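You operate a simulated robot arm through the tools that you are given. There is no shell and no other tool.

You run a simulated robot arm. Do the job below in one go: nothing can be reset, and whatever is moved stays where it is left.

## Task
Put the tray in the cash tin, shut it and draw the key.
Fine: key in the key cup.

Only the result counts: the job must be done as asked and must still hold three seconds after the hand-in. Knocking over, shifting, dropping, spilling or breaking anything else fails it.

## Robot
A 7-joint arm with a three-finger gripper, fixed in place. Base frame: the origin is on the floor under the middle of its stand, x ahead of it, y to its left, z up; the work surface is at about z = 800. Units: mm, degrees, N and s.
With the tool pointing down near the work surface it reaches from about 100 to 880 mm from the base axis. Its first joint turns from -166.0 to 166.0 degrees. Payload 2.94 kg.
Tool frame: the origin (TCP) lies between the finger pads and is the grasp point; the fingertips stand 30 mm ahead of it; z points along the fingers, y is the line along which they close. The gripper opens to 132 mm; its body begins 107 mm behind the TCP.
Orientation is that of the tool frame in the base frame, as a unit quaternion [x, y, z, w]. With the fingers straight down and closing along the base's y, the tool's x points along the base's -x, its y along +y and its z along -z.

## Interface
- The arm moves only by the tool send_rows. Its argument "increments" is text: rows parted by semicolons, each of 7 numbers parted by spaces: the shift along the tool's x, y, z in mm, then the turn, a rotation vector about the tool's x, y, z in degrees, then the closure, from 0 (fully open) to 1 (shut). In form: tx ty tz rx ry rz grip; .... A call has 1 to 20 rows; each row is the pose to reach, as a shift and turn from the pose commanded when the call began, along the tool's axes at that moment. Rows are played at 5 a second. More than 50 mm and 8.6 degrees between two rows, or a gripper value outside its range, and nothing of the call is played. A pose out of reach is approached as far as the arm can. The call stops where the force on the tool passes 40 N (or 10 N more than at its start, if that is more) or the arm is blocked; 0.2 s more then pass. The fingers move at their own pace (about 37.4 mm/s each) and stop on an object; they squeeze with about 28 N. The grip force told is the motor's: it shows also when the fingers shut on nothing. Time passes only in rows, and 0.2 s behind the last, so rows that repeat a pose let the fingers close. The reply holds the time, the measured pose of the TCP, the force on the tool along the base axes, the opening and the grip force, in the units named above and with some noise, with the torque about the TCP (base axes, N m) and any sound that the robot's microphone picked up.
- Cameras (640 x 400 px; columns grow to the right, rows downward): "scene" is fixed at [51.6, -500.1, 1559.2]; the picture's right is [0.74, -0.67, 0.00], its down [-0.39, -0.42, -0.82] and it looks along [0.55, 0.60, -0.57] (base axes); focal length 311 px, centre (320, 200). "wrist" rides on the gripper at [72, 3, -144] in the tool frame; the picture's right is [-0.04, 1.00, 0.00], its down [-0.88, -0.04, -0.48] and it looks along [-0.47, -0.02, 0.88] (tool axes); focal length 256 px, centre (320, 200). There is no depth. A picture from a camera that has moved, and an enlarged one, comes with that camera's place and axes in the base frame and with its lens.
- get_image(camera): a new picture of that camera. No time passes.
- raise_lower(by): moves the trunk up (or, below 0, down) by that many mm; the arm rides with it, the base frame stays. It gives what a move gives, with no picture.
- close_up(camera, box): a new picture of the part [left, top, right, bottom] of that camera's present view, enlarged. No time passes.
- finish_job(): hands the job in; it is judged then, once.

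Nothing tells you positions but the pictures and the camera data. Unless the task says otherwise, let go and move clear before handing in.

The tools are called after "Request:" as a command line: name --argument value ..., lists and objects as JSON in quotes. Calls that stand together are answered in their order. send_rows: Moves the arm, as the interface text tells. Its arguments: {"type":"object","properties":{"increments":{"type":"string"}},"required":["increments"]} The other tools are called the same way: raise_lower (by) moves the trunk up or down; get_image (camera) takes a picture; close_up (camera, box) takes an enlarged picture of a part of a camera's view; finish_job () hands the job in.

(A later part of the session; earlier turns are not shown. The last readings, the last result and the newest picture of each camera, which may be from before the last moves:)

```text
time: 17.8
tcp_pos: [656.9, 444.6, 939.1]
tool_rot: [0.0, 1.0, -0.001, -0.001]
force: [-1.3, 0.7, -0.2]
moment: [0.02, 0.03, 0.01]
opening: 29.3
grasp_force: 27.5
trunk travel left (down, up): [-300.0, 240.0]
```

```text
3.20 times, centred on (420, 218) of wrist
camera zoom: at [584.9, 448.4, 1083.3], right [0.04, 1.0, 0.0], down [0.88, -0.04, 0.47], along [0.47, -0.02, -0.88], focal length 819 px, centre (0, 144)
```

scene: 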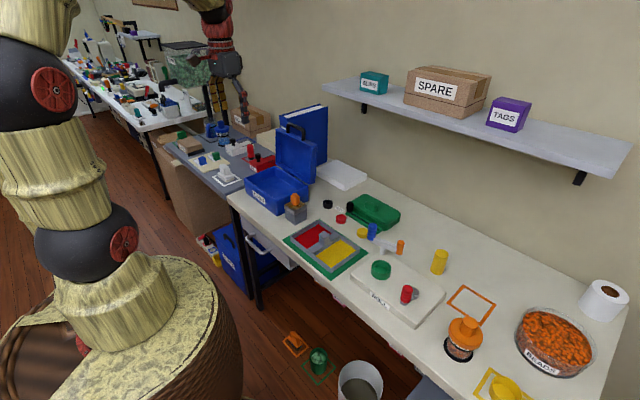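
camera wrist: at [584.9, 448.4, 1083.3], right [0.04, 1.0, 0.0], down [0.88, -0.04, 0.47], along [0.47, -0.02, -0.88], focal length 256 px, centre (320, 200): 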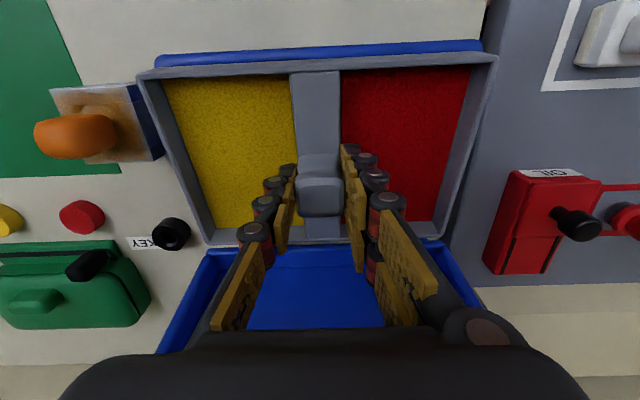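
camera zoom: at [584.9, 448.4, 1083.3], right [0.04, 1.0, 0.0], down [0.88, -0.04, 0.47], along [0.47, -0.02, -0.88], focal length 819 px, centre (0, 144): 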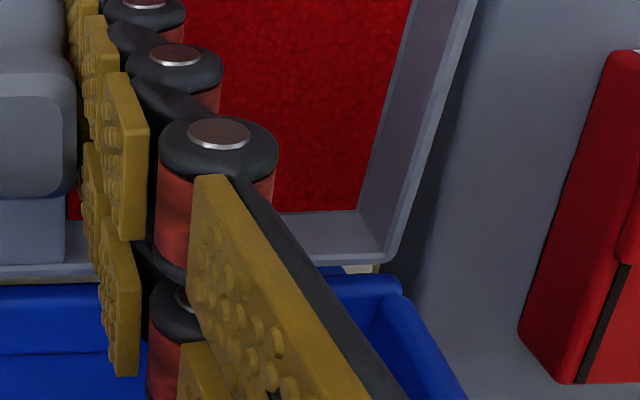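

The touch on the front rim tilted the tray about 7.5° in the grip, front edge up, with nothing spilled. I'll raise it, tilt the hand to level the tray, and measure the tin's inside from the scene camera.

Request:
send_rows --increments "0 0 -20 0 -2 0 1; 0 0 -40 0 -4 0 1; 0 0 -60 0 -6 0 1; 0 0 -80 0 -7.5 0 1; 0 0 -100 0 -7.5 0 1; 0 0 -100 0 -7.5 0 1"

Request:
close_up --camera "scene" --box '[230, 150, 326, 210]'

Request:
close_up --camera "scene" --box '[240, 165, 288, 195]'

Request:
close_up --camera "scene" --box '[264, 170, 312, 215]'

Request:
close_up --camera "scene" --box '[230, 110, 326, 170]'

Request:
get_image --camera "wrist"

```text
time: 19.2
tcp_pos: [657.2, 447.2, 1040.4]
tool_rot: [0.0, 0.998, -0.001, 0.066]
force: [0.5, 0.6, -1.3]
moment: [0.02, 0.02, -0.01]
opening: 29.4
grasp_force: 28.2
trunk travel left (down, up): [-300.0, 240.0]
```

```text
6.67 times, centred on (278, 180) of scene
camera zoom: at [51.6, -500.1, 1559.2], right [0.74, -0.67, 0.0], down [-0.39, -0.42, -0.82], along [0.55, 0.6, -0.57], focal length 2071 px, centre (600, 333)
```

zoom: 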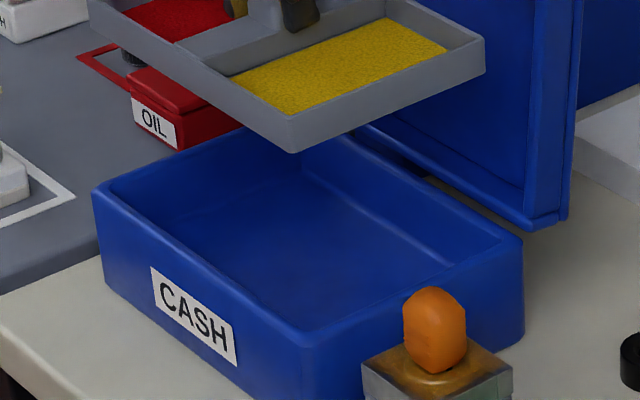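

```text
13.33 times, centred on (264, 180) of scene
camera zoom: at [51.6, -500.1, 1559.2], right [0.74, -0.67, 0.0], down [-0.39, -0.42, -0.82], along [0.55, 0.6, -0.57], focal length 4142 px, centre (1067, 467)
```

zoom: 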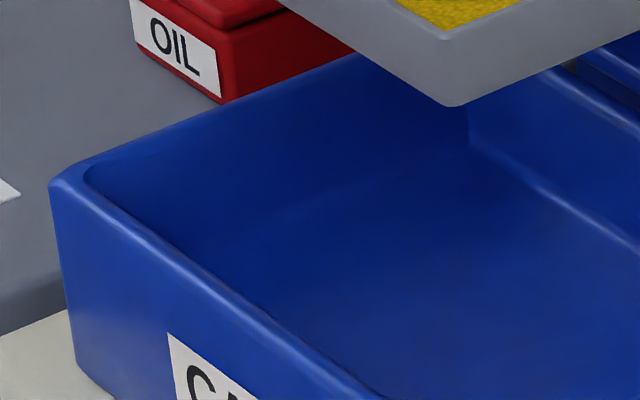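

```text
8.89 times, centred on (288, 192) of scene
camera zoom: at [51.6, -500.1, 1559.2], right [0.74, -0.67, 0.0], down [-0.39, -0.42, -0.82], along [0.55, 0.6, -0.57], focal length 2761 px, centre (604, 267)
```

zoom: 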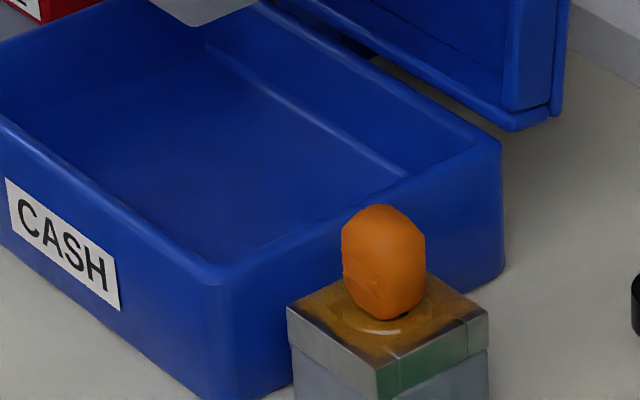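

```text
6.67 times, centred on (278, 140) of scene
camera zoom: at [51.6, -500.1, 1559.2], right [0.74, -0.67, 0.0], down [-0.39, -0.42, -0.82], along [0.55, 0.6, -0.57], focal length 2071 px, centre (600, 600)
```

zoom: 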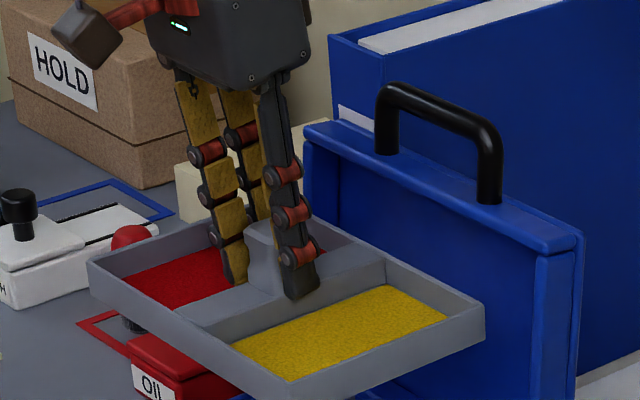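

```text
taken
camera wrist: at [567.0, 451.0, 1172.8], right [0.04, 1.0, 0.01], down [0.81, -0.04, 0.59], along [0.59, -0.02, -0.81], focal length 256 px, centre (320, 200)
```

wrist: 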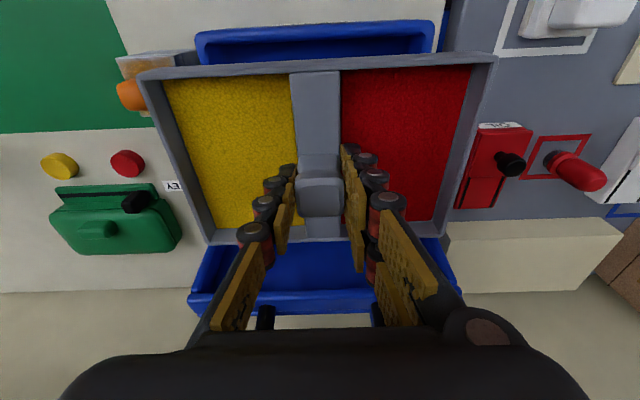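

Request:
close_up --camera "wrist" --box '[130, 10, 290, 110]'

Request:
close_up --camera "wrist" --box '[350, 0, 510, 100]'

Request:
close_up --camera "wrist" --box '[170, 180, 330, 280]'

Request:
close_up --camera "wrist" --box '[370, 180, 530, 280]'

```text
4.00 times, centred on (210, 60) of wrist
camera zoom: at [567.0, 451.0, 1172.8], right [0.04, 1.0, 0.01], down [0.81, -0.04, 0.59], along [0.59, -0.02, -0.81], focal length 1024 px, centre (760, 760)
```

zoom: 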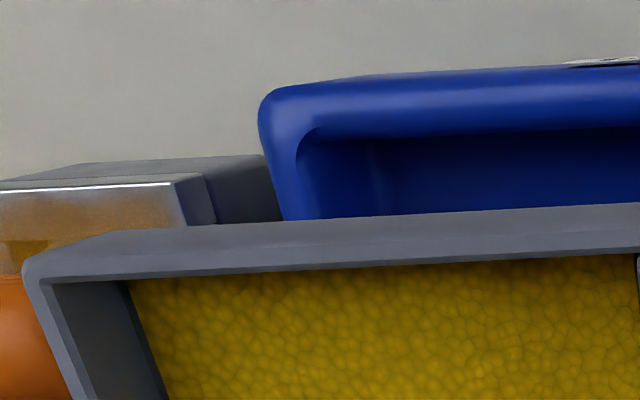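

```text
4.00 times, centred on (430, 50) of wrist
camera zoom: at [567.0, 451.0, 1172.8], right [0.04, 1.0, 0.01], down [0.81, -0.04, 0.59], along [0.59, -0.02, -0.81], focal length 1024 px, centre (-120, 800)
```

zoom: 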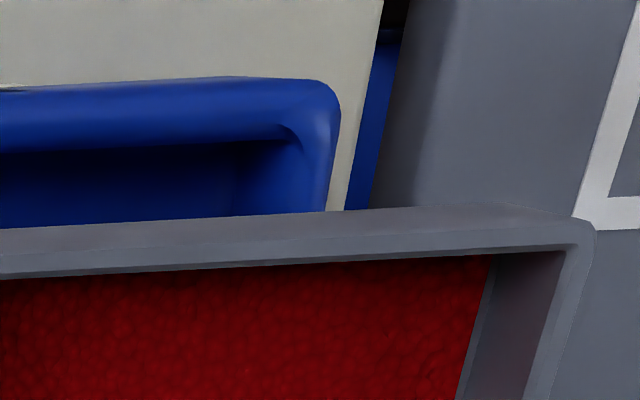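

```text
4.00 times, centred on (250, 230) of wrist
camera zoom: at [567.0, 451.0, 1172.8], right [0.04, 1.0, 0.01], down [0.81, -0.04, 0.59], along [0.59, -0.02, -0.81], focal length 1024 px, centre (600, 80)
```

zoom: 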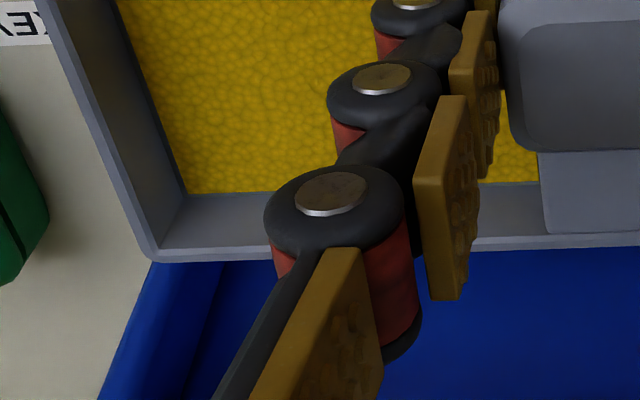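

```text
4.00 times, centred on (450, 230) of wrist
camera zoom: at [567.0, 451.0, 1172.8], right [0.04, 1.0, 0.01], down [0.81, -0.04, 0.59], along [0.59, -0.02, -0.81], focal length 1024 px, centre (-200, 80)
```

zoom: 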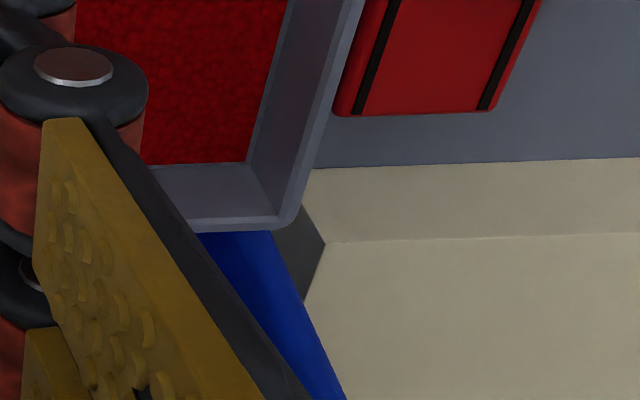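

The tray is level again to within about 1°. The tin's inner front wall is at x ≈ 587, so the tray needs to sit about 2 mm nearer in x and 2 mm less in y. I'll lower it to just above the rim and check.

Request:
send_rows --increments "5 -2 25 0 0 0.3 1; 9 -2 50 0 0 0.3 1; 11.9 -2 75.1 0 0 0.3 1; 11.9 -2 75.1 0 0 0.3 1"

Request:
get_image --camera "wrist"

Request:
close_up --camera "wrist" --box '[110, 10, 270, 110]'

Request:
close_up --camera "wrist" --box '[370, 0, 530, 100]'

Request:
close_up --camera "scene" --box '[230, 145, 326, 205]'

```text
time: 20.2
tcp_pos: [655.7, 444.5, 963.8]
tool_rot: [0.003, 0.998, 0.0, 0.065]
force: [-0.7, 0.7, -1.6]
moment: [0.01, 0.03, 0.05]
opening: 29.3
grasp_force: 27.9
trunk travel left (down, up): [-300.0, 240.0]
```

```text
taken
camera wrist: at [565.5, 447.6, 1096.2], right [0.05, 1.0, 0.01], down [0.81, -0.04, 0.59], along [0.59, -0.02, -0.81], focal length 256 px, centre (320, 200)
```

wrist: 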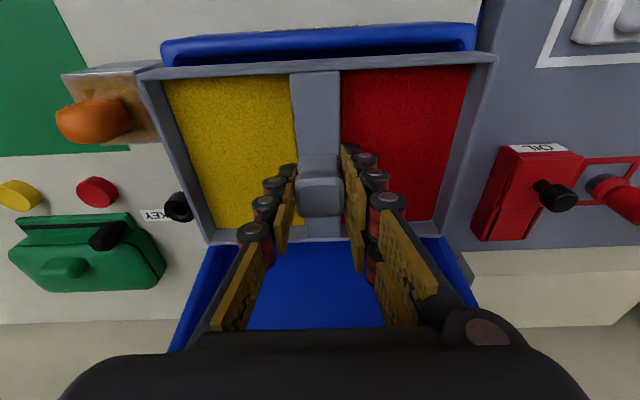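

```text
4.00 times, centred on (190, 60) of wrist
camera zoom: at [565.5, 447.6, 1096.2], right [0.05, 1.0, 0.01], down [0.81, -0.04, 0.59], along [0.59, -0.02, -0.81], focal length 1024 px, centre (840, 760)
```

zoom: 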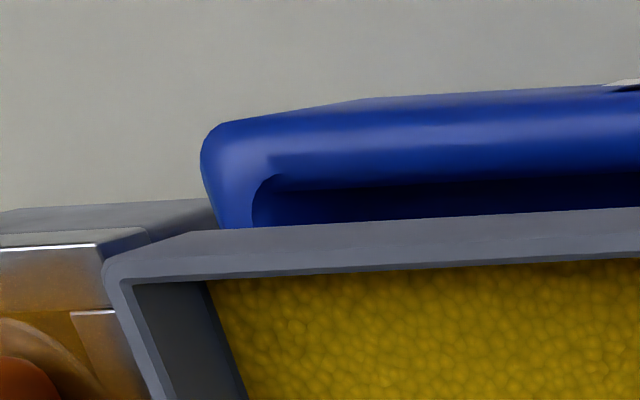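

```text
4.00 times, centred on (450, 50) of wrist
camera zoom: at [565.5, 447.6, 1096.2], right [0.05, 1.0, 0.01], down [0.81, -0.04, 0.59], along [0.59, -0.02, -0.81], focal length 1024 px, centre (-200, 800)
```

zoom: 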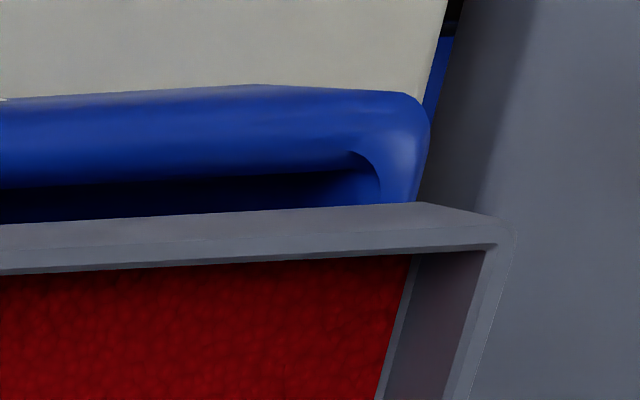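

```text
6.67 times, centred on (278, 175) of scene
camera zoom: at [51.6, -500.1, 1559.2], right [0.74, -0.67, 0.0], down [-0.39, -0.42, -0.82], along [0.55, 0.6, -0.57], focal length 2071 px, centre (600, 367)
```

zoom: 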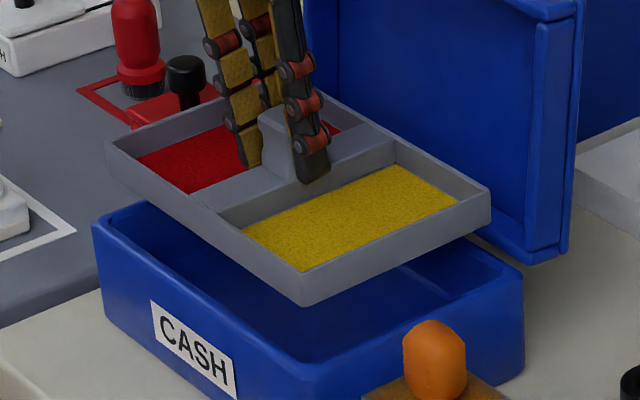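

Request:
close_up --camera "wrist" --box '[170, 180, 330, 280]'

Request:
close_up --camera "wrist" --box '[370, 180, 530, 280]'

Request:
close_up --camera "wrist" --box '[130, 40, 210, 90]'

Request:
close_up --camera "wrist" --box '[430, 30, 510, 80]'

```text
4.00 times, centred on (250, 230) of wrist
camera zoom: at [565.5, 447.6, 1096.2], right [0.05, 1.0, 0.01], down [0.81, -0.04, 0.59], along [0.59, -0.02, -0.81], focal length 1024 px, centre (600, 80)
```

zoom: 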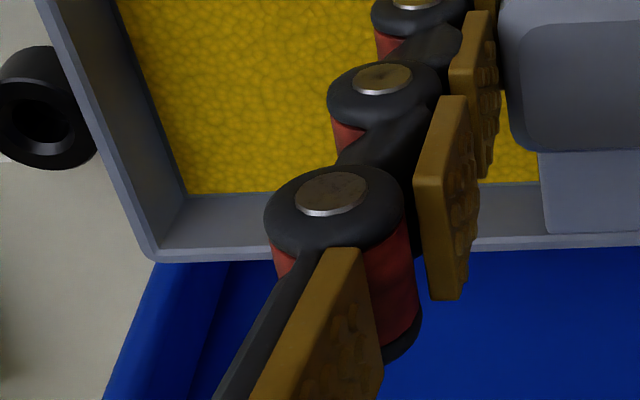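

```text
4.00 times, centred on (450, 230) of wrist
camera zoom: at [565.5, 447.6, 1096.2], right [0.05, 1.0, 0.01], down [0.81, -0.04, 0.59], along [0.59, -0.02, -0.81], focal length 1024 px, centre (-200, 80)
```

zoom: 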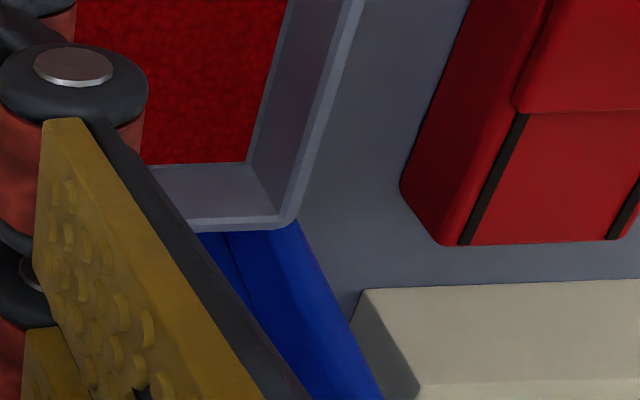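

```text
8.00 times, centred on (170, 65) of wrist
camera zoom: at [565.5, 447.6, 1096.2], right [0.05, 1.0, 0.01], down [0.81, -0.04, 0.59], along [0.59, -0.02, -0.81], focal length 2048 px, centre (1520, 1280)
```

zoom: 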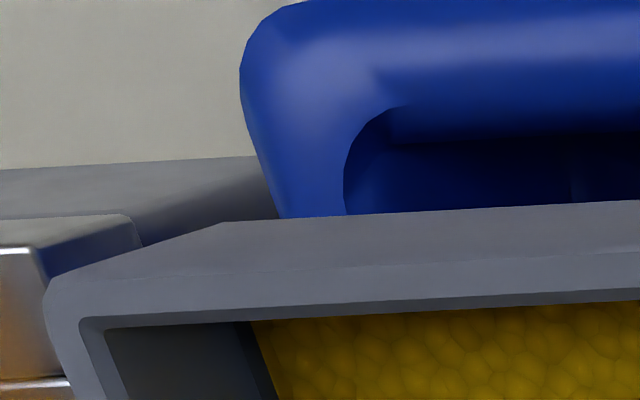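

```text
8.00 times, centred on (470, 55) of wrist
camera zoom: at [565.5, 447.6, 1096.2], right [0.05, 1.0, 0.01], down [0.81, -0.04, 0.59], along [0.59, -0.02, -0.81], focal length 2048 px, centre (-880, 1360)
```

zoom: 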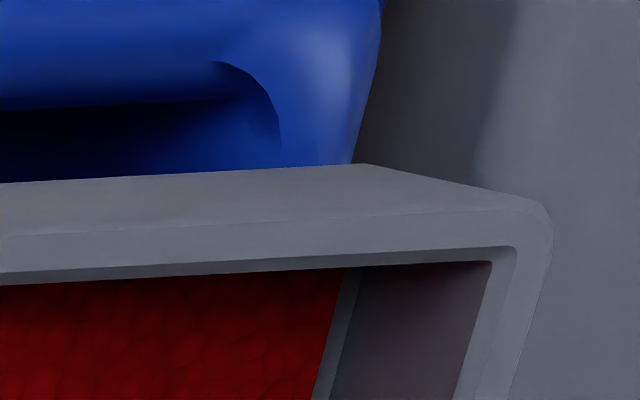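

The tray is now level and nearly centred, needing about +1 mm in x and y. I'll lower it in small stages, checking the force each time.

Request:
send_rows --increments "0 0.9 10 0 0 0.2 1; 2.7 0.9 20 0 0 0.2 1; 2.7 0.9 27.9 0 0 0.2 1; 2.7 0.9 27.9 0 0 0.2 1"

Request:
close_up --camera "scene" --box '[230, 145, 326, 205]'

Request:
close_up --camera "wrist" --box '[110, 10, 270, 110]'

Request:
close_up --camera "wrist" --box '[370, 0, 530, 100]'

```text
time: 21.2
tcp_pos: [656.3, 445.1, 936.1]
tool_rot: [0.004, 0.998, 0.0, 0.065]
force: [0.2, 0.3, -1.9]
moment: [-0.02, -0.02, 0.01]
opening: 29.1
grasp_force: 28.3
trunk travel left (down, up): [-300.0, 240.0]
```

```text
6.67 times, centred on (278, 175) of scene
camera zoom: at [51.6, -500.1, 1559.2], right [0.74, -0.67, 0.0], down [-0.39, -0.42, -0.82], along [0.55, 0.6, -0.57], focal length 2071 px, centre (600, 367)
```

zoom: 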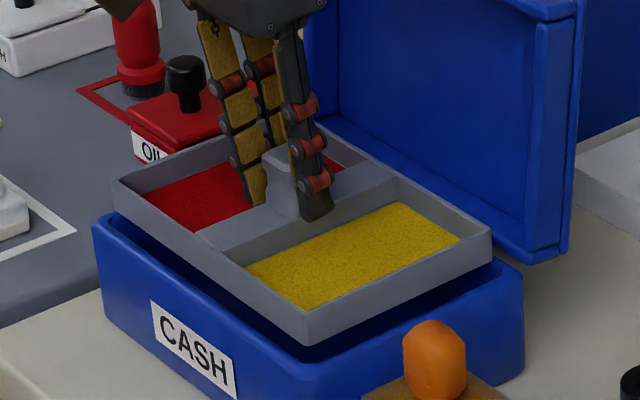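

```text
4.00 times, centred on (190, 60) of wrist
camera zoom: at [566.1, 448.9, 1068.8], right [0.05, 1.0, 0.01], down [0.81, -0.05, 0.59], along [0.59, -0.03, -0.81], focal length 1024 px, centre (840, 760)
```

zoom: 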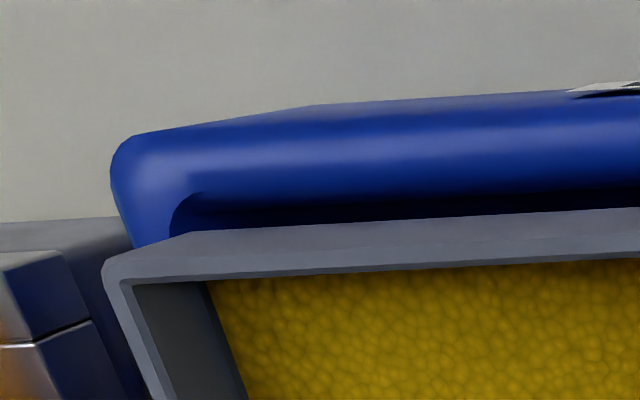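

```text
4.00 times, centred on (450, 50) of wrist
camera zoom: at [566.1, 448.9, 1068.8], right [0.05, 1.0, 0.01], down [0.81, -0.05, 0.59], along [0.59, -0.03, -0.81], focal length 1024 px, centre (-200, 800)
```

zoom: 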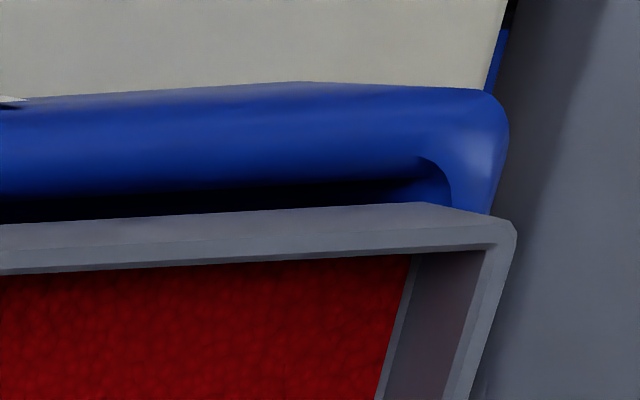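

Request:
send_rows --increments "0.5 0.3 4 0 0 0 1; 1 0.3 8 0 0 0 1; 1.5 0.3 12 0 0 0 1; 1.5 0.3 12 0 0 0 1"

Request:
close_up --camera "wrist" --box '[110, 10, 270, 110]'

Request:
close_up --camera "scene" --box '[230, 145, 326, 205]'

```text
time: 22.2
tcp_pos: [655.6, 445.4, 924.0]
tool_rot: [0.004, 0.998, 0.0, 0.066]
force: [-0.1, 1.1, -1.0]
moment: [-0.01, -0.01, -0.03]
opening: 29.2
grasp_force: 28.0
trunk travel left (down, up): [-300.0, 240.0]
```

```text
4.00 times, centred on (190, 60) of wrist
camera zoom: at [566.3, 448.9, 1056.5], right [0.05, 1.0, 0.01], down [0.81, -0.05, 0.59], along [0.59, -0.03, -0.81], focal length 1024 px, centre (840, 760)
```

zoom: 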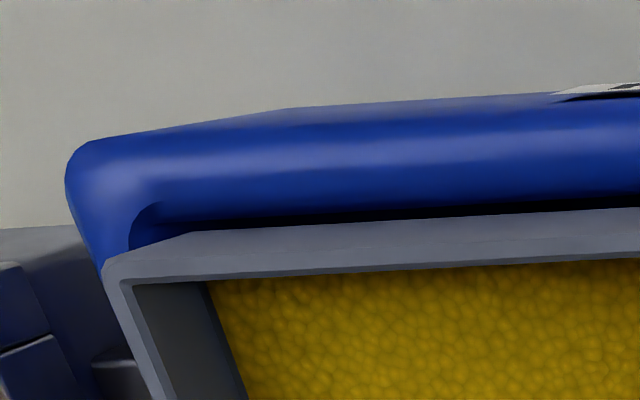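

```text
6.67 times, centred on (278, 175) of scene
camera zoom: at [51.6, -500.1, 1559.2], right [0.74, -0.67, 0.0], down [-0.39, -0.42, -0.82], along [0.55, 0.6, -0.57], focal length 2071 px, centre (600, 367)
```

zoom: 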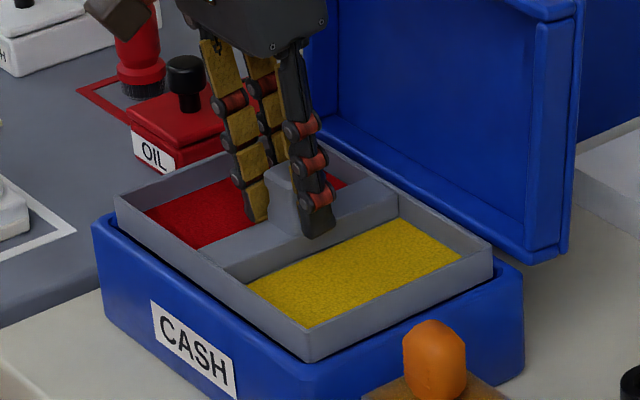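

Request:
send_rows --increments "0.5 0 4 0 0 0 1; 1.1 0 8 0 0 0 1; 1.6 0 12 0 0 0 1; 1.6 0 12 0 0 0 1"

Request:
close_up --camera "scene" --box '[230, 145, 326, 205]'

Request:
get_image --camera "wrist"

```text
time: 23.2
tcp_pos: [656.3, 444.0, 911.2]
tool_rot: [0.004, 0.998, 0.001, 0.065]
force: [-0.7, -0.4, -1.1]
moment: [0.0, 0.02, 0.01]
opening: 29.1
grasp_force: 28.0
trunk travel left (down, up): [-300.0, 240.0]
```

```text
6.67 times, centred on (278, 175) of scene
camera zoom: at [51.6, -500.1, 1559.2], right [0.74, -0.67, 0.0], down [-0.39, -0.42, -0.82], along [0.55, 0.6, -0.57], focal length 2071 px, centre (600, 367)
```

zoom: 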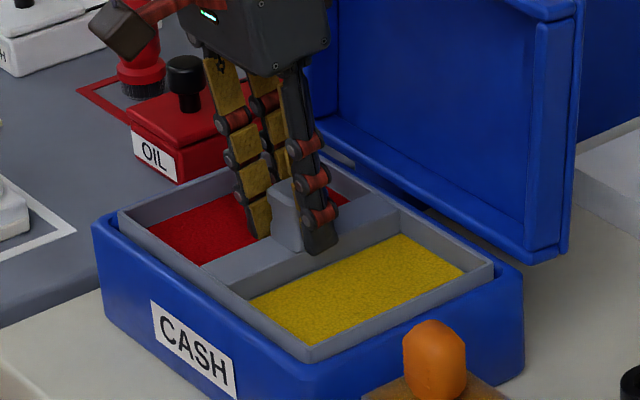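

```text
taken
camera wrist: at [566.8, 448.6, 1044.6], right [0.05, 1.0, 0.01], down [0.81, -0.05, 0.59], along [0.59, -0.02, -0.81], focal length 256 px, centre (320, 200)
```

wrist: 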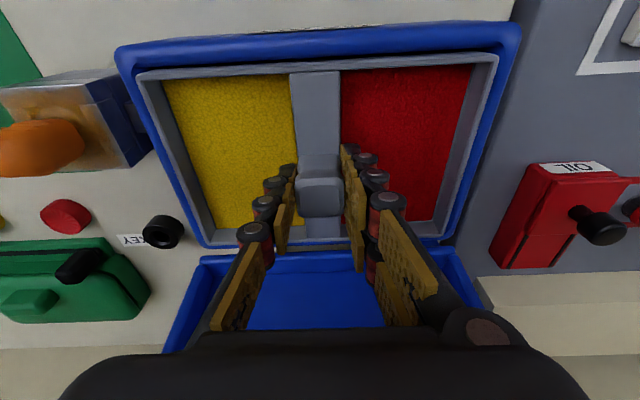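

Request:
send_rows --increments "1 0 8 0 0 0 1; 2 0 16 0 0 0 1; 3.1 0 24 0 0 0 1; 4 0 31 0 0 0 1; 4.9 0 38 0 0 0 1; 4.9 0 38 0 0 0 1"

Request:
close_up --camera "scene" --box '[230, 145, 326, 205]'

Request:
get_image --camera "wrist"

```text
time: 24.6
tcp_pos: [656.7, 445.5, 880.4]
tool_rot: [0.004, 0.998, 0.002, 0.069]
force: [-4.9, -5.2, 34.4]
moment: [-0.3, 0.1, 0.2]
opening: 29.7
grasp_force: 27.9
trunk travel left (down, up): [-300.0, 240.0]
```

```text
6.67 times, centred on (278, 175) of scene
camera zoom: at [51.6, -500.1, 1559.2], right [0.74, -0.67, 0.0], down [-0.39, -0.42, -0.82], along [0.55, 0.6, -0.57], focal length 2071 px, centre (600, 367)
```

zoom: 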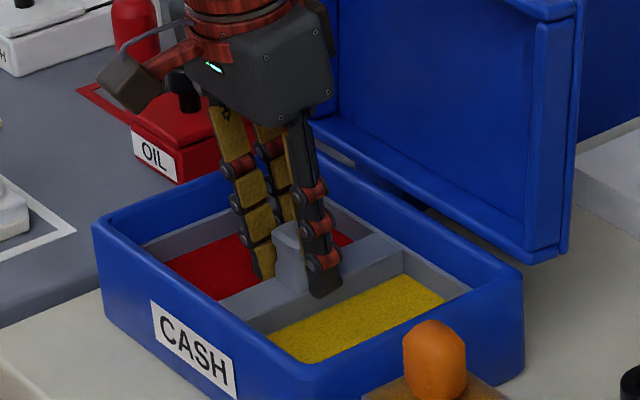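

```text
taken
camera wrist: at [566.2, 447.9, 1012.3], right [0.05, 1.0, 0.01], down [0.8, -0.05, 0.59], along [0.59, -0.02, -0.81], focal length 256 px, centre (320, 200)
```

wrist: 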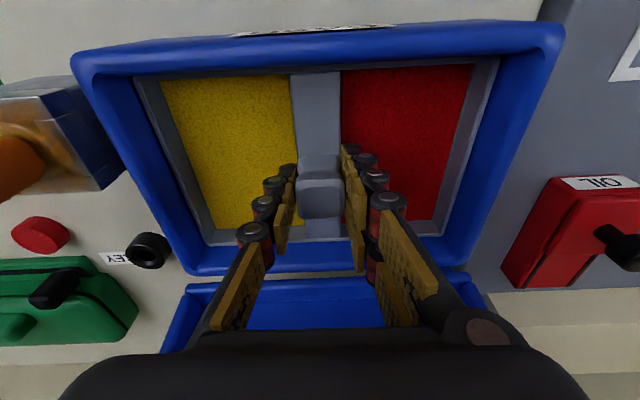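

The tray is flat on the tin's raised floor (force up with hardly any moment). I'll relieve the pressure and open the fingers partway.

Request:
send_rows --increments "-0.4 0 -3 0 0 0 1; -0.8 0 -6 0 0 0 1; -0.8 0 -6 0 0 0 1"

Request:
close_up --camera "wrist" --box '[60, 10, 580, 290]'

```text
time: 25.4
tcp_pos: [655.9, 443.7, 877.7]
tool_rot: [0.005, 0.998, 0.0, 0.065]
force: [3.0, 0.8, 7.0]
moment: [0.18, -0.7, 0.06]
opening: 29.3
grasp_force: 27.9
trunk travel left (down, up): [-300.0, 240.0]
```

```text
1.23 times, centred on (320, 150) of wrist
camera zoom: at [565.8, 448.1, 1011.0], right [0.05, 1.0, 0.01], down [0.81, -0.04, 0.58], along [0.58, -0.03, -0.81], focal length 315 px, centre (320, 262)
```

zoom: 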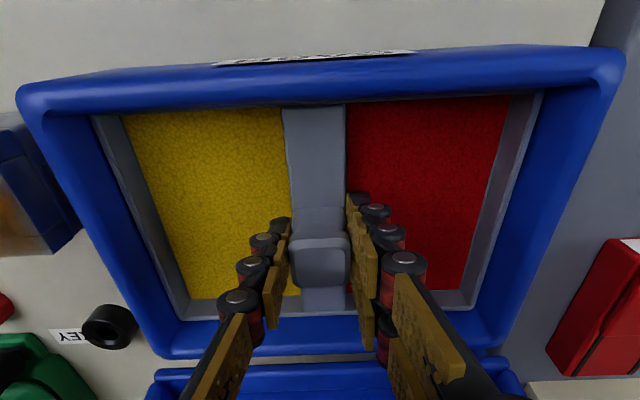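

Request:
send_rows --increments "0 0 0 0 0 0 0.9; 0 0 0 0 0 0 0.7; 0 0 0 0 0 0 0.5; 0 0 0 0 0 0 0.5; 0 0 0 0 0 0 0.5"

Request:
close_up --camera "wrist" --box '[60, 10, 580, 290]'

Request:
close_up --camera "scene" --box '[230, 145, 326, 205]'

```text
time: 26.6
tcp_pos: [657.3, 444.9, 880.7]
tool_rot: [0.005, 0.998, -0.001, 0.066]
force: [0.1, -0.2, -0.7]
moment: [-0.02, 0.01, 0.0]
opening: 66.1
grasp_force: 0.1
trunk travel left (down, up): [-300.0, 240.0]
```

```text
1.23 times, centred on (320, 150) of wrist
camera zoom: at [566.7, 448.6, 1012.2], right [0.05, 1.0, 0.01], down [0.81, -0.05, 0.59], along [0.59, -0.03, -0.81], focal length 315 px, centre (320, 262)
```

zoom: 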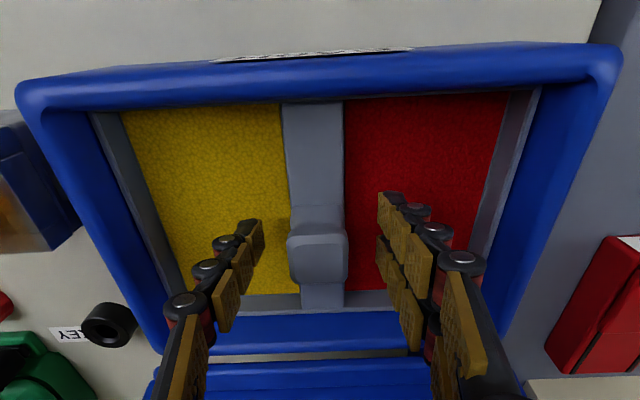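

```text
6.67 times, centred on (278, 175) of scene
camera zoom: at [51.6, -500.1, 1559.2], right [0.74, -0.67, 0.0], down [-0.39, -0.42, -0.82], along [0.55, 0.6, -0.57], focal length 2071 px, centre (600, 367)
```

zoom: 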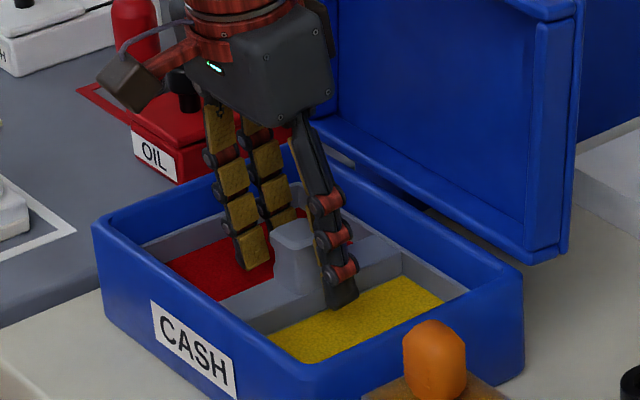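

Request:
send_rows --increments "-3.9 0 -29.7 0 0 0 0.5; -7.8 0 -59.5 0 0 0 0.5; -11.7 0 -89 0 2 0 0.5; -15.7 0 -119 0 5 0 0.5; -19.6 0 -149 0 7.5 0 0.5; -23.5 0 -178 0 7.5 0 0.5; -23.5 0 -178 0 7.5 0 0.5"

Request:
get_image --camera "wrist"

Request:
close_up --camera "scene" --box '[230, 145, 326, 205]'

```text
time: 28.2
tcp_pos: [656.0, 444.9, 1059.2]
tool_rot: [0.005, 1.0, 0.0, 0.0]
force: [-0.7, -1.1, 0.1]
moment: [-0.01, 0.02, -0.02]
opening: 66.2
grasp_force: 0.0
trunk travel left (down, up): [-300.0, 240.0]
```

```text
taken
camera wrist: at [584.8, 448.5, 1203.4], right [0.05, 1.0, 0.0], down [0.88, -0.05, 0.47], along [0.47, -0.02, -0.88], focal length 256 px, centre (320, 200)
```

wrist: 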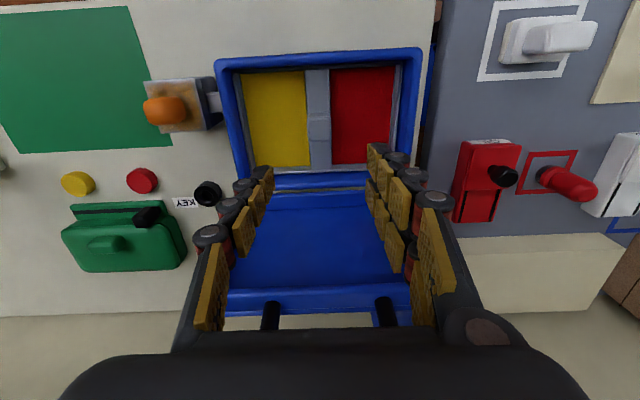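

```text
6.67 times, centred on (278, 175) of scene
camera zoom: at [51.6, -500.1, 1559.2], right [0.74, -0.67, 0.0], down [-0.39, -0.42, -0.82], along [0.55, 0.6, -0.57], focal length 2071 px, centre (600, 367)
```

zoom: 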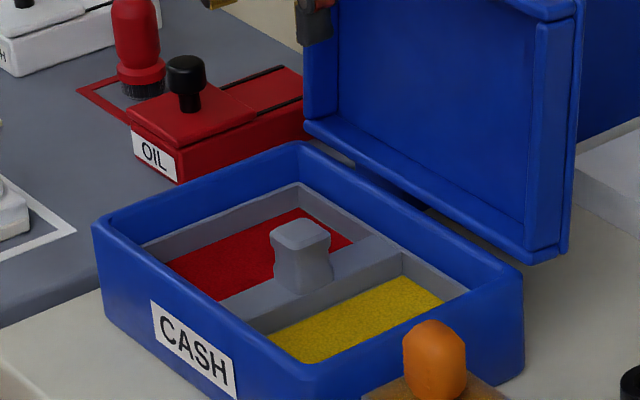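

Request:
close_up --camera "wrist" --box '[200, 30, 440, 200]'

Request:
close_up --camera "wrist" --box '[130, 60, 250, 140]'

Request:
close_up --camera "scene" --box '[250, 105, 346, 165]'

Request:
get_image --camera "scene"

```text
2.35 times, centred on (320, 115) of wrist
camera zoom: at [584.8, 448.5, 1203.4], right [0.05, 1.0, 0.0], down [0.88, -0.05, 0.47], along [0.47, -0.02, -0.88], focal length 602 px, centre (320, 400)
```

zoom: 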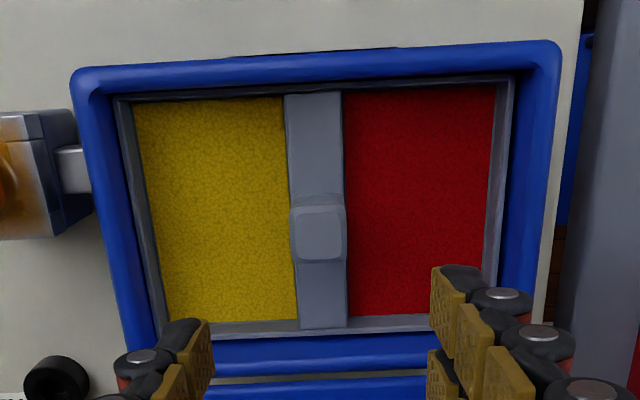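

```text
5.00 times, centred on (190, 100) of wrist
camera zoom: at [584.8, 448.5, 1203.4], right [0.05, 1.0, 0.0], down [0.88, -0.05, 0.47], along [0.47, -0.02, -0.88], focal length 1280 px, centre (970, 700)
```

zoom: 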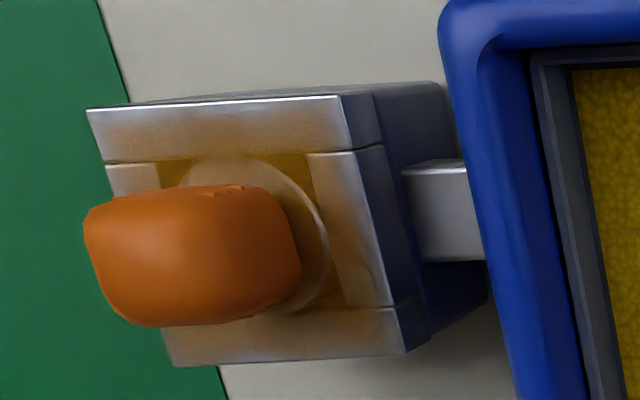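

```text
6.67 times, centred on (298, 135) of scene
camera zoom: at [51.6, -500.1, 1559.2], right [0.74, -0.67, 0.0], down [-0.39, -0.42, -0.82], along [0.55, 0.6, -0.57], focal length 2071 px, centre (467, 633)
```

zoom: 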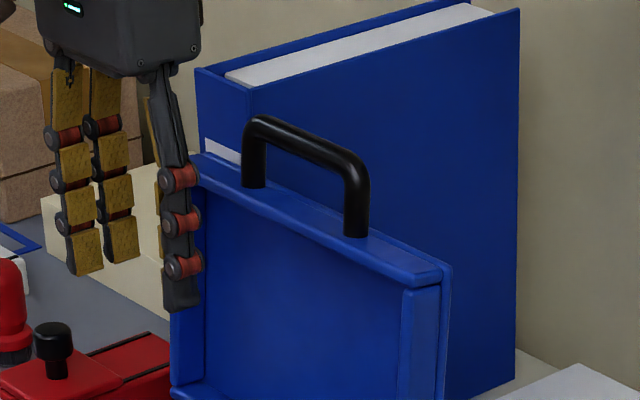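

```text
taken
```

scene: 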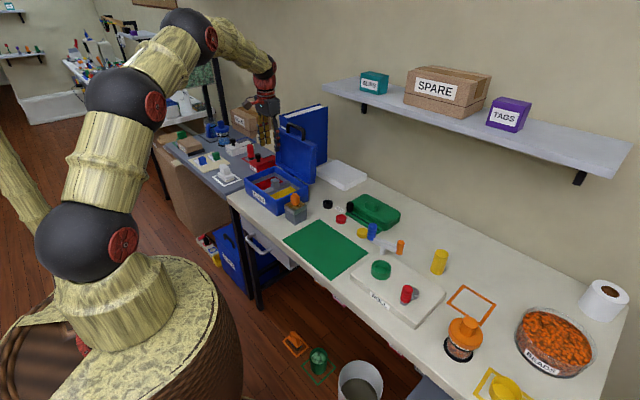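

The tray is seated flat in the tin with nothing spilled. A binder stands close behind the lid, so I'll shut the lid by gripping its handle and following the arc. First I'll back off to measure the handle.

Request:
send_rows --increments "20 0 -30 0 0 0 0.5; 45 0 -60 0 0 -0.5 0.5; 70 0 -90 0 0 -0.5 0.5; 95 0 -120 0 0 -0.5 0.5; 120 0 -150 0 0 -0.5 0.5; 145 0 -175 0 0 -0.5 0.5; 164 0 -187 0 0 -0.5 0.5; 164 0 -187 0 0 -0.5 0.5"

Request:
get_image --camera "wrist"

Request:
close_up --camera "wrist" --box '[210, 140, 430, 330]'

```text
time: 30.0
tcp_pos: [492.3, 447.5, 1246.5]
tool_rot: [0.0, 1.0, 0.001, 0.0]
force: [0.4, 0.4, -0.2]
moment: [-0.01, 0.01, 0.0]
opening: 66.1
grasp_force: 0.0
trunk travel left (down, up): [-300.0, 240.0]
```

```text
taken
camera wrist: at [420.8, 449.6, 1389.7], right [0.04, 1.0, 0.0], down [0.88, -0.04, 0.48], along [0.47, -0.02, -0.88], focal length 256 px, centre (320, 200)
```

wrist: 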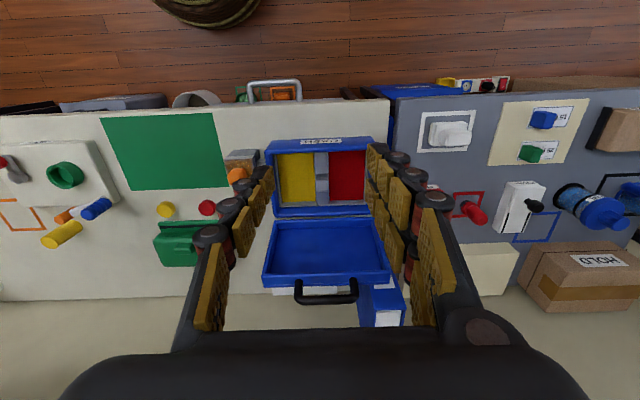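

```text
2.11 times, centred on (320, 235) of wrist
camera zoom: at [420.8, 449.6, 1389.7], right [0.04, 1.0, 0.0], down [0.88, -0.04, 0.48], along [0.47, -0.02, -0.88], focal length 539 px, centre (320, 126)
```

zoom: 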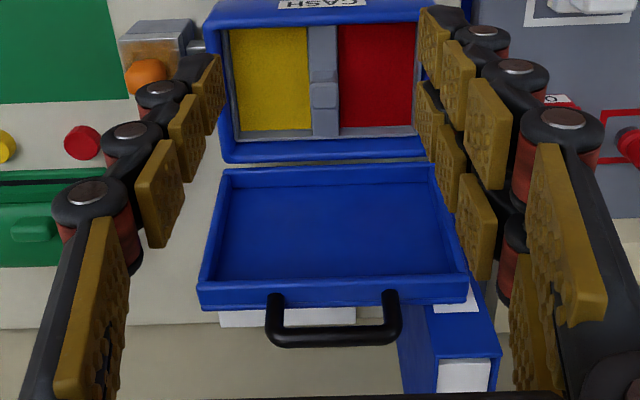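

Request:
close_up --camera "wrist" --box '[250, 205, 410, 330]'

Request:
close_up --camera "wrist" --box '[280, 265, 370, 321]'

Request:
close_up --camera "scene" --box '[270, 100, 350, 200]'

Request:
close_up --camera "scene" --box '[274, 110, 322, 140]'

```text
3.20 times, centred on (330, 268) of wrist
camera zoom: at [420.8, 449.6, 1389.7], right [0.04, 1.0, 0.0], down [0.88, -0.04, 0.48], along [0.47, -0.02, -0.88], focal length 819 px, centre (288, -16)
```

zoom: 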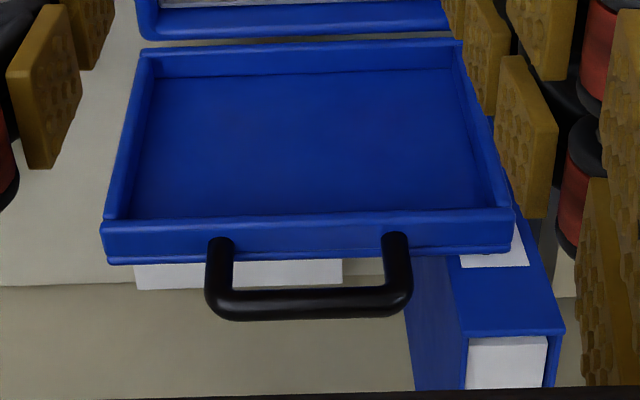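

```text
7.11 times, centred on (325, 293) of wrist
camera zoom: at [420.8, 449.6, 1389.7], right [0.04, 1.0, 0.0], down [0.88, -0.04, 0.48], along [0.47, -0.02, -0.88], focal length 1820 px, centre (284, -461)
```

zoom: 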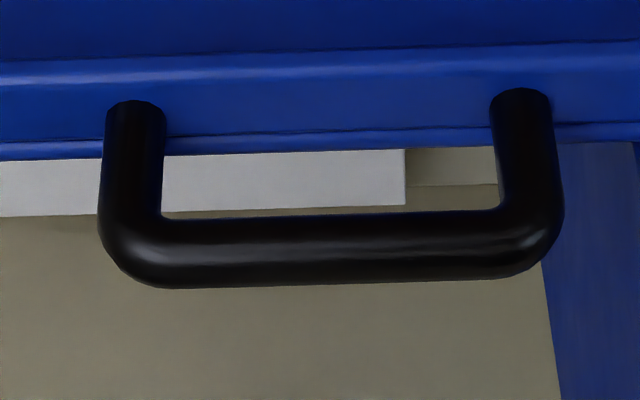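

```text
4.00 times, centred on (310, 150) of scene
camera zoom: at [51.6, -500.1, 1559.2], right [0.74, -0.67, 0.0], down [-0.39, -0.42, -0.82], along [0.55, 0.6, -0.57], focal length 1243 px, centre (360, 400)
```

zoom: 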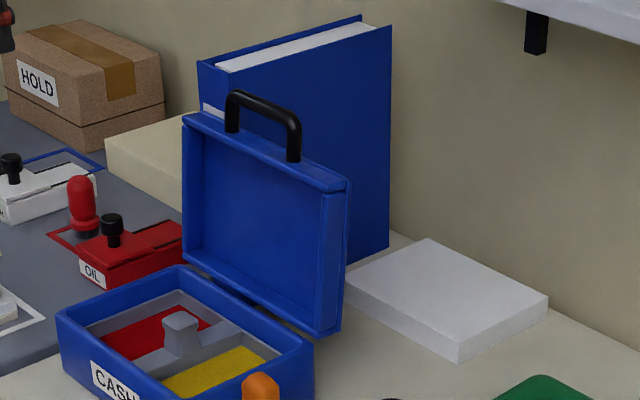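

```text
13.33 times, centred on (298, 125) of scene
camera zoom: at [51.6, -500.1, 1559.2], right [0.74, -0.67, 0.0], down [-0.39, -0.42, -0.82], along [0.55, 0.6, -0.57], focal length 4142 px, centre (613, 1200)
```

zoom: 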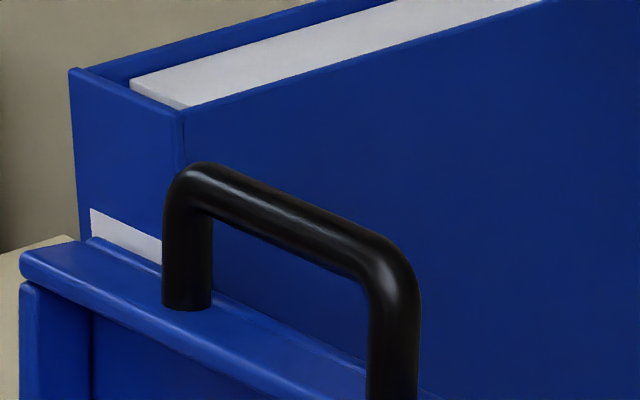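

The handle bar is about 15 mm thick, at around (779, 446, 1085), and the binder is clear to the side at y > 525. I'll turn the hand 90° so the fingers close across the bar.

Request:
send_rows --increments "-13 0 0 0 0 -7.5 0.5; -26 0 0 0 0 -15 0.5; -39 0 0 0 0 -22.5 0.5; -52 0 0 0 0 -30 0.5; -65 0 0 0 0 -37.5 0.5; -78 0 0 0 0 -45 0.5; -91 0 0 0 0 -52.5 0.5; -104 0 0 0 0 -60 0.5; -117 0 0 0 0 -67.5 0.5; -130 0 0 0 0 -75 0.5; -143 0 0 0 0 -82.5 0.5; -156 0 0 0 0 -90 0.5; -156 0 0 0 0 -90 0.5"

Request:
get_image --camera "wrist"

Request:
get_image --camera "scene"

```text
time: 32.8
tcp_pos: [648.0, 445.0, 1245.5]
tool_rot: [0.708, -0.706, -0.001, 0.0]
force: [-0.5, -0.1, 0.6]
moment: [-0.01, -0.02, -0.05]
opening: 66.0
grasp_force: 0.1
trunk travel left (down, up): [-300.0, 240.0]
```

```text
taken
camera wrist: at [645.5, 373.0, 1388.8], right [-1.0, 0.04, 0.0], down [0.04, 0.88, 0.48], along [0.02, 0.48, -0.88], focal length 256 px, centre (320, 200)
```

wrist: 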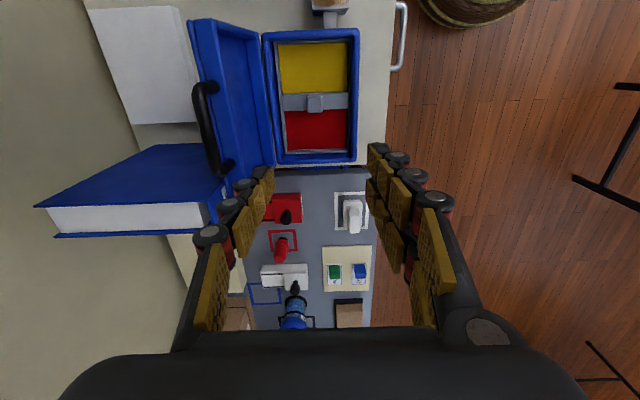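

```text
taken
```

scene: 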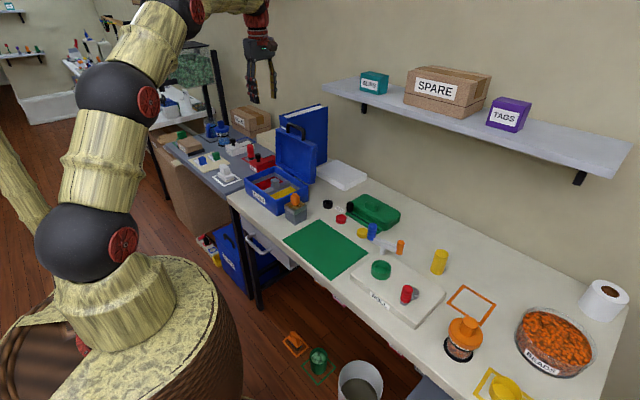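

Request:
close_up --camera "wrist" --box '[150, 20, 310, 190]'

Request:
close_up --camera "wrist" --box '[180, 70, 260, 190]'

```text
2.35 times, centred on (230, 105) of wrist
camera zoom: at [645.5, 373.0, 1388.8], right [-1.0, 0.04, 0.0], down [0.04, 0.88, 0.48], along [0.02, 0.48, -0.88], focal length 602 px, centre (532, 424)
```

zoom: 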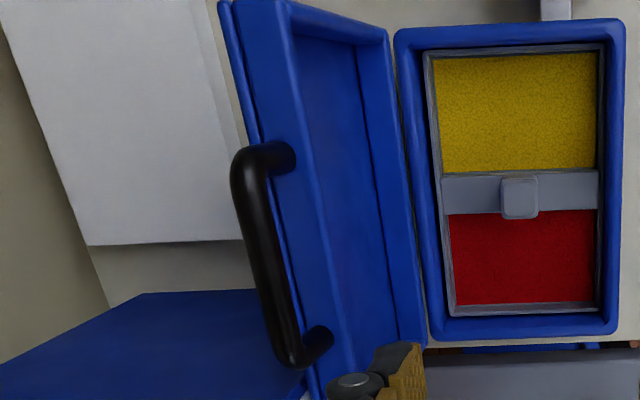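

```text
3.33 times, centred on (220, 130) of wrist
camera zoom: at [645.5, 373.0, 1388.8], right [-1.0, 0.04, 0.0], down [0.04, 0.88, 0.48], along [0.02, 0.48, -0.88], focal length 853 px, centre (653, 433)
```

zoom: 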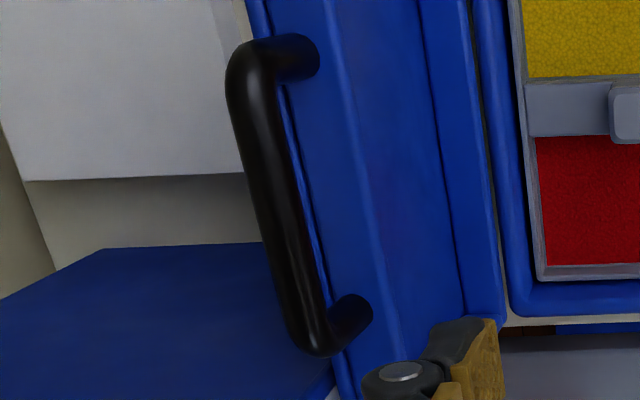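

Request:
send_rows --increments "0.4 -25 18 4 0 0 0.5; 0.8 -50 36 8 0 0 0.5; 1.2 -75 54 14 0 0 0.5; 1.5 -100.5 72 20 0 0 0.5; 1.5 -100.5 72 20 0 0 0.5; 1.5 -100.5 72 20 0 0 0.5"

Request:
get_image --camera "wrist"

Request:
close_up --camera "scene" --box '[240, 70, 360, 170]'

```text
time: 34.2
tcp_pos: [747.5, 443.8, 1171.8]
tool_rot: [-0.696, 0.696, -0.123, 0.122]
force: [-0.2, -0.2, 0.4]
moment: [-0.02, -0.01, 0.02]
opening: 65.7
grasp_force: 0.0
trunk travel left (down, up): [-300.0, 240.0]
```

```text
taken
camera wrist: at [696.2, 371.6, 1305.3], right [-0.94, 0.04, -0.34], down [-0.13, 0.88, 0.46], along [0.32, 0.48, -0.82], focal length 256 px, centre (320, 200)
```

wrist: 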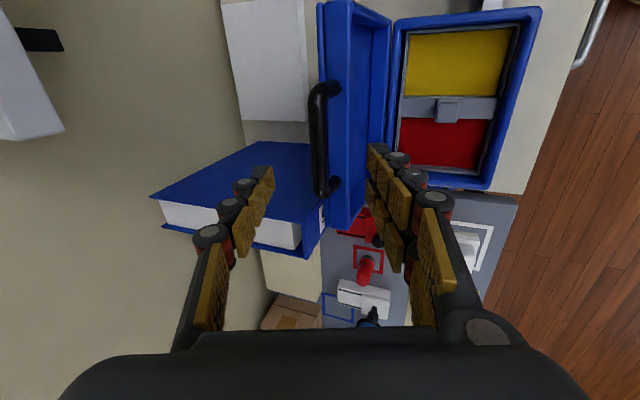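

```text
4.00 times, centred on (300, 120) of scene
camera zoom: at [51.6, -500.1, 1559.2], right [0.74, -0.67, 0.0], down [-0.39, -0.42, -0.82], along [0.55, 0.6, -0.57], focal length 1243 px, centre (400, 520)
```

zoom: 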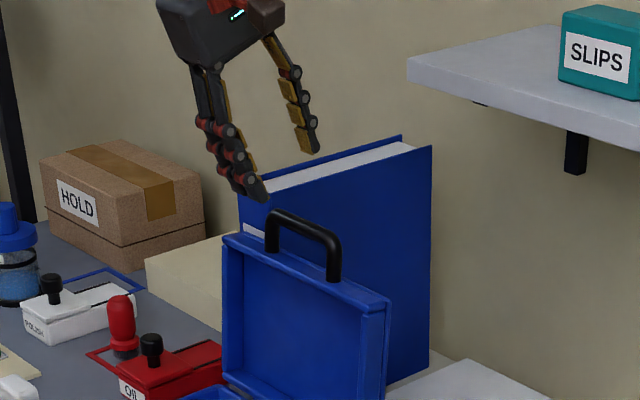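

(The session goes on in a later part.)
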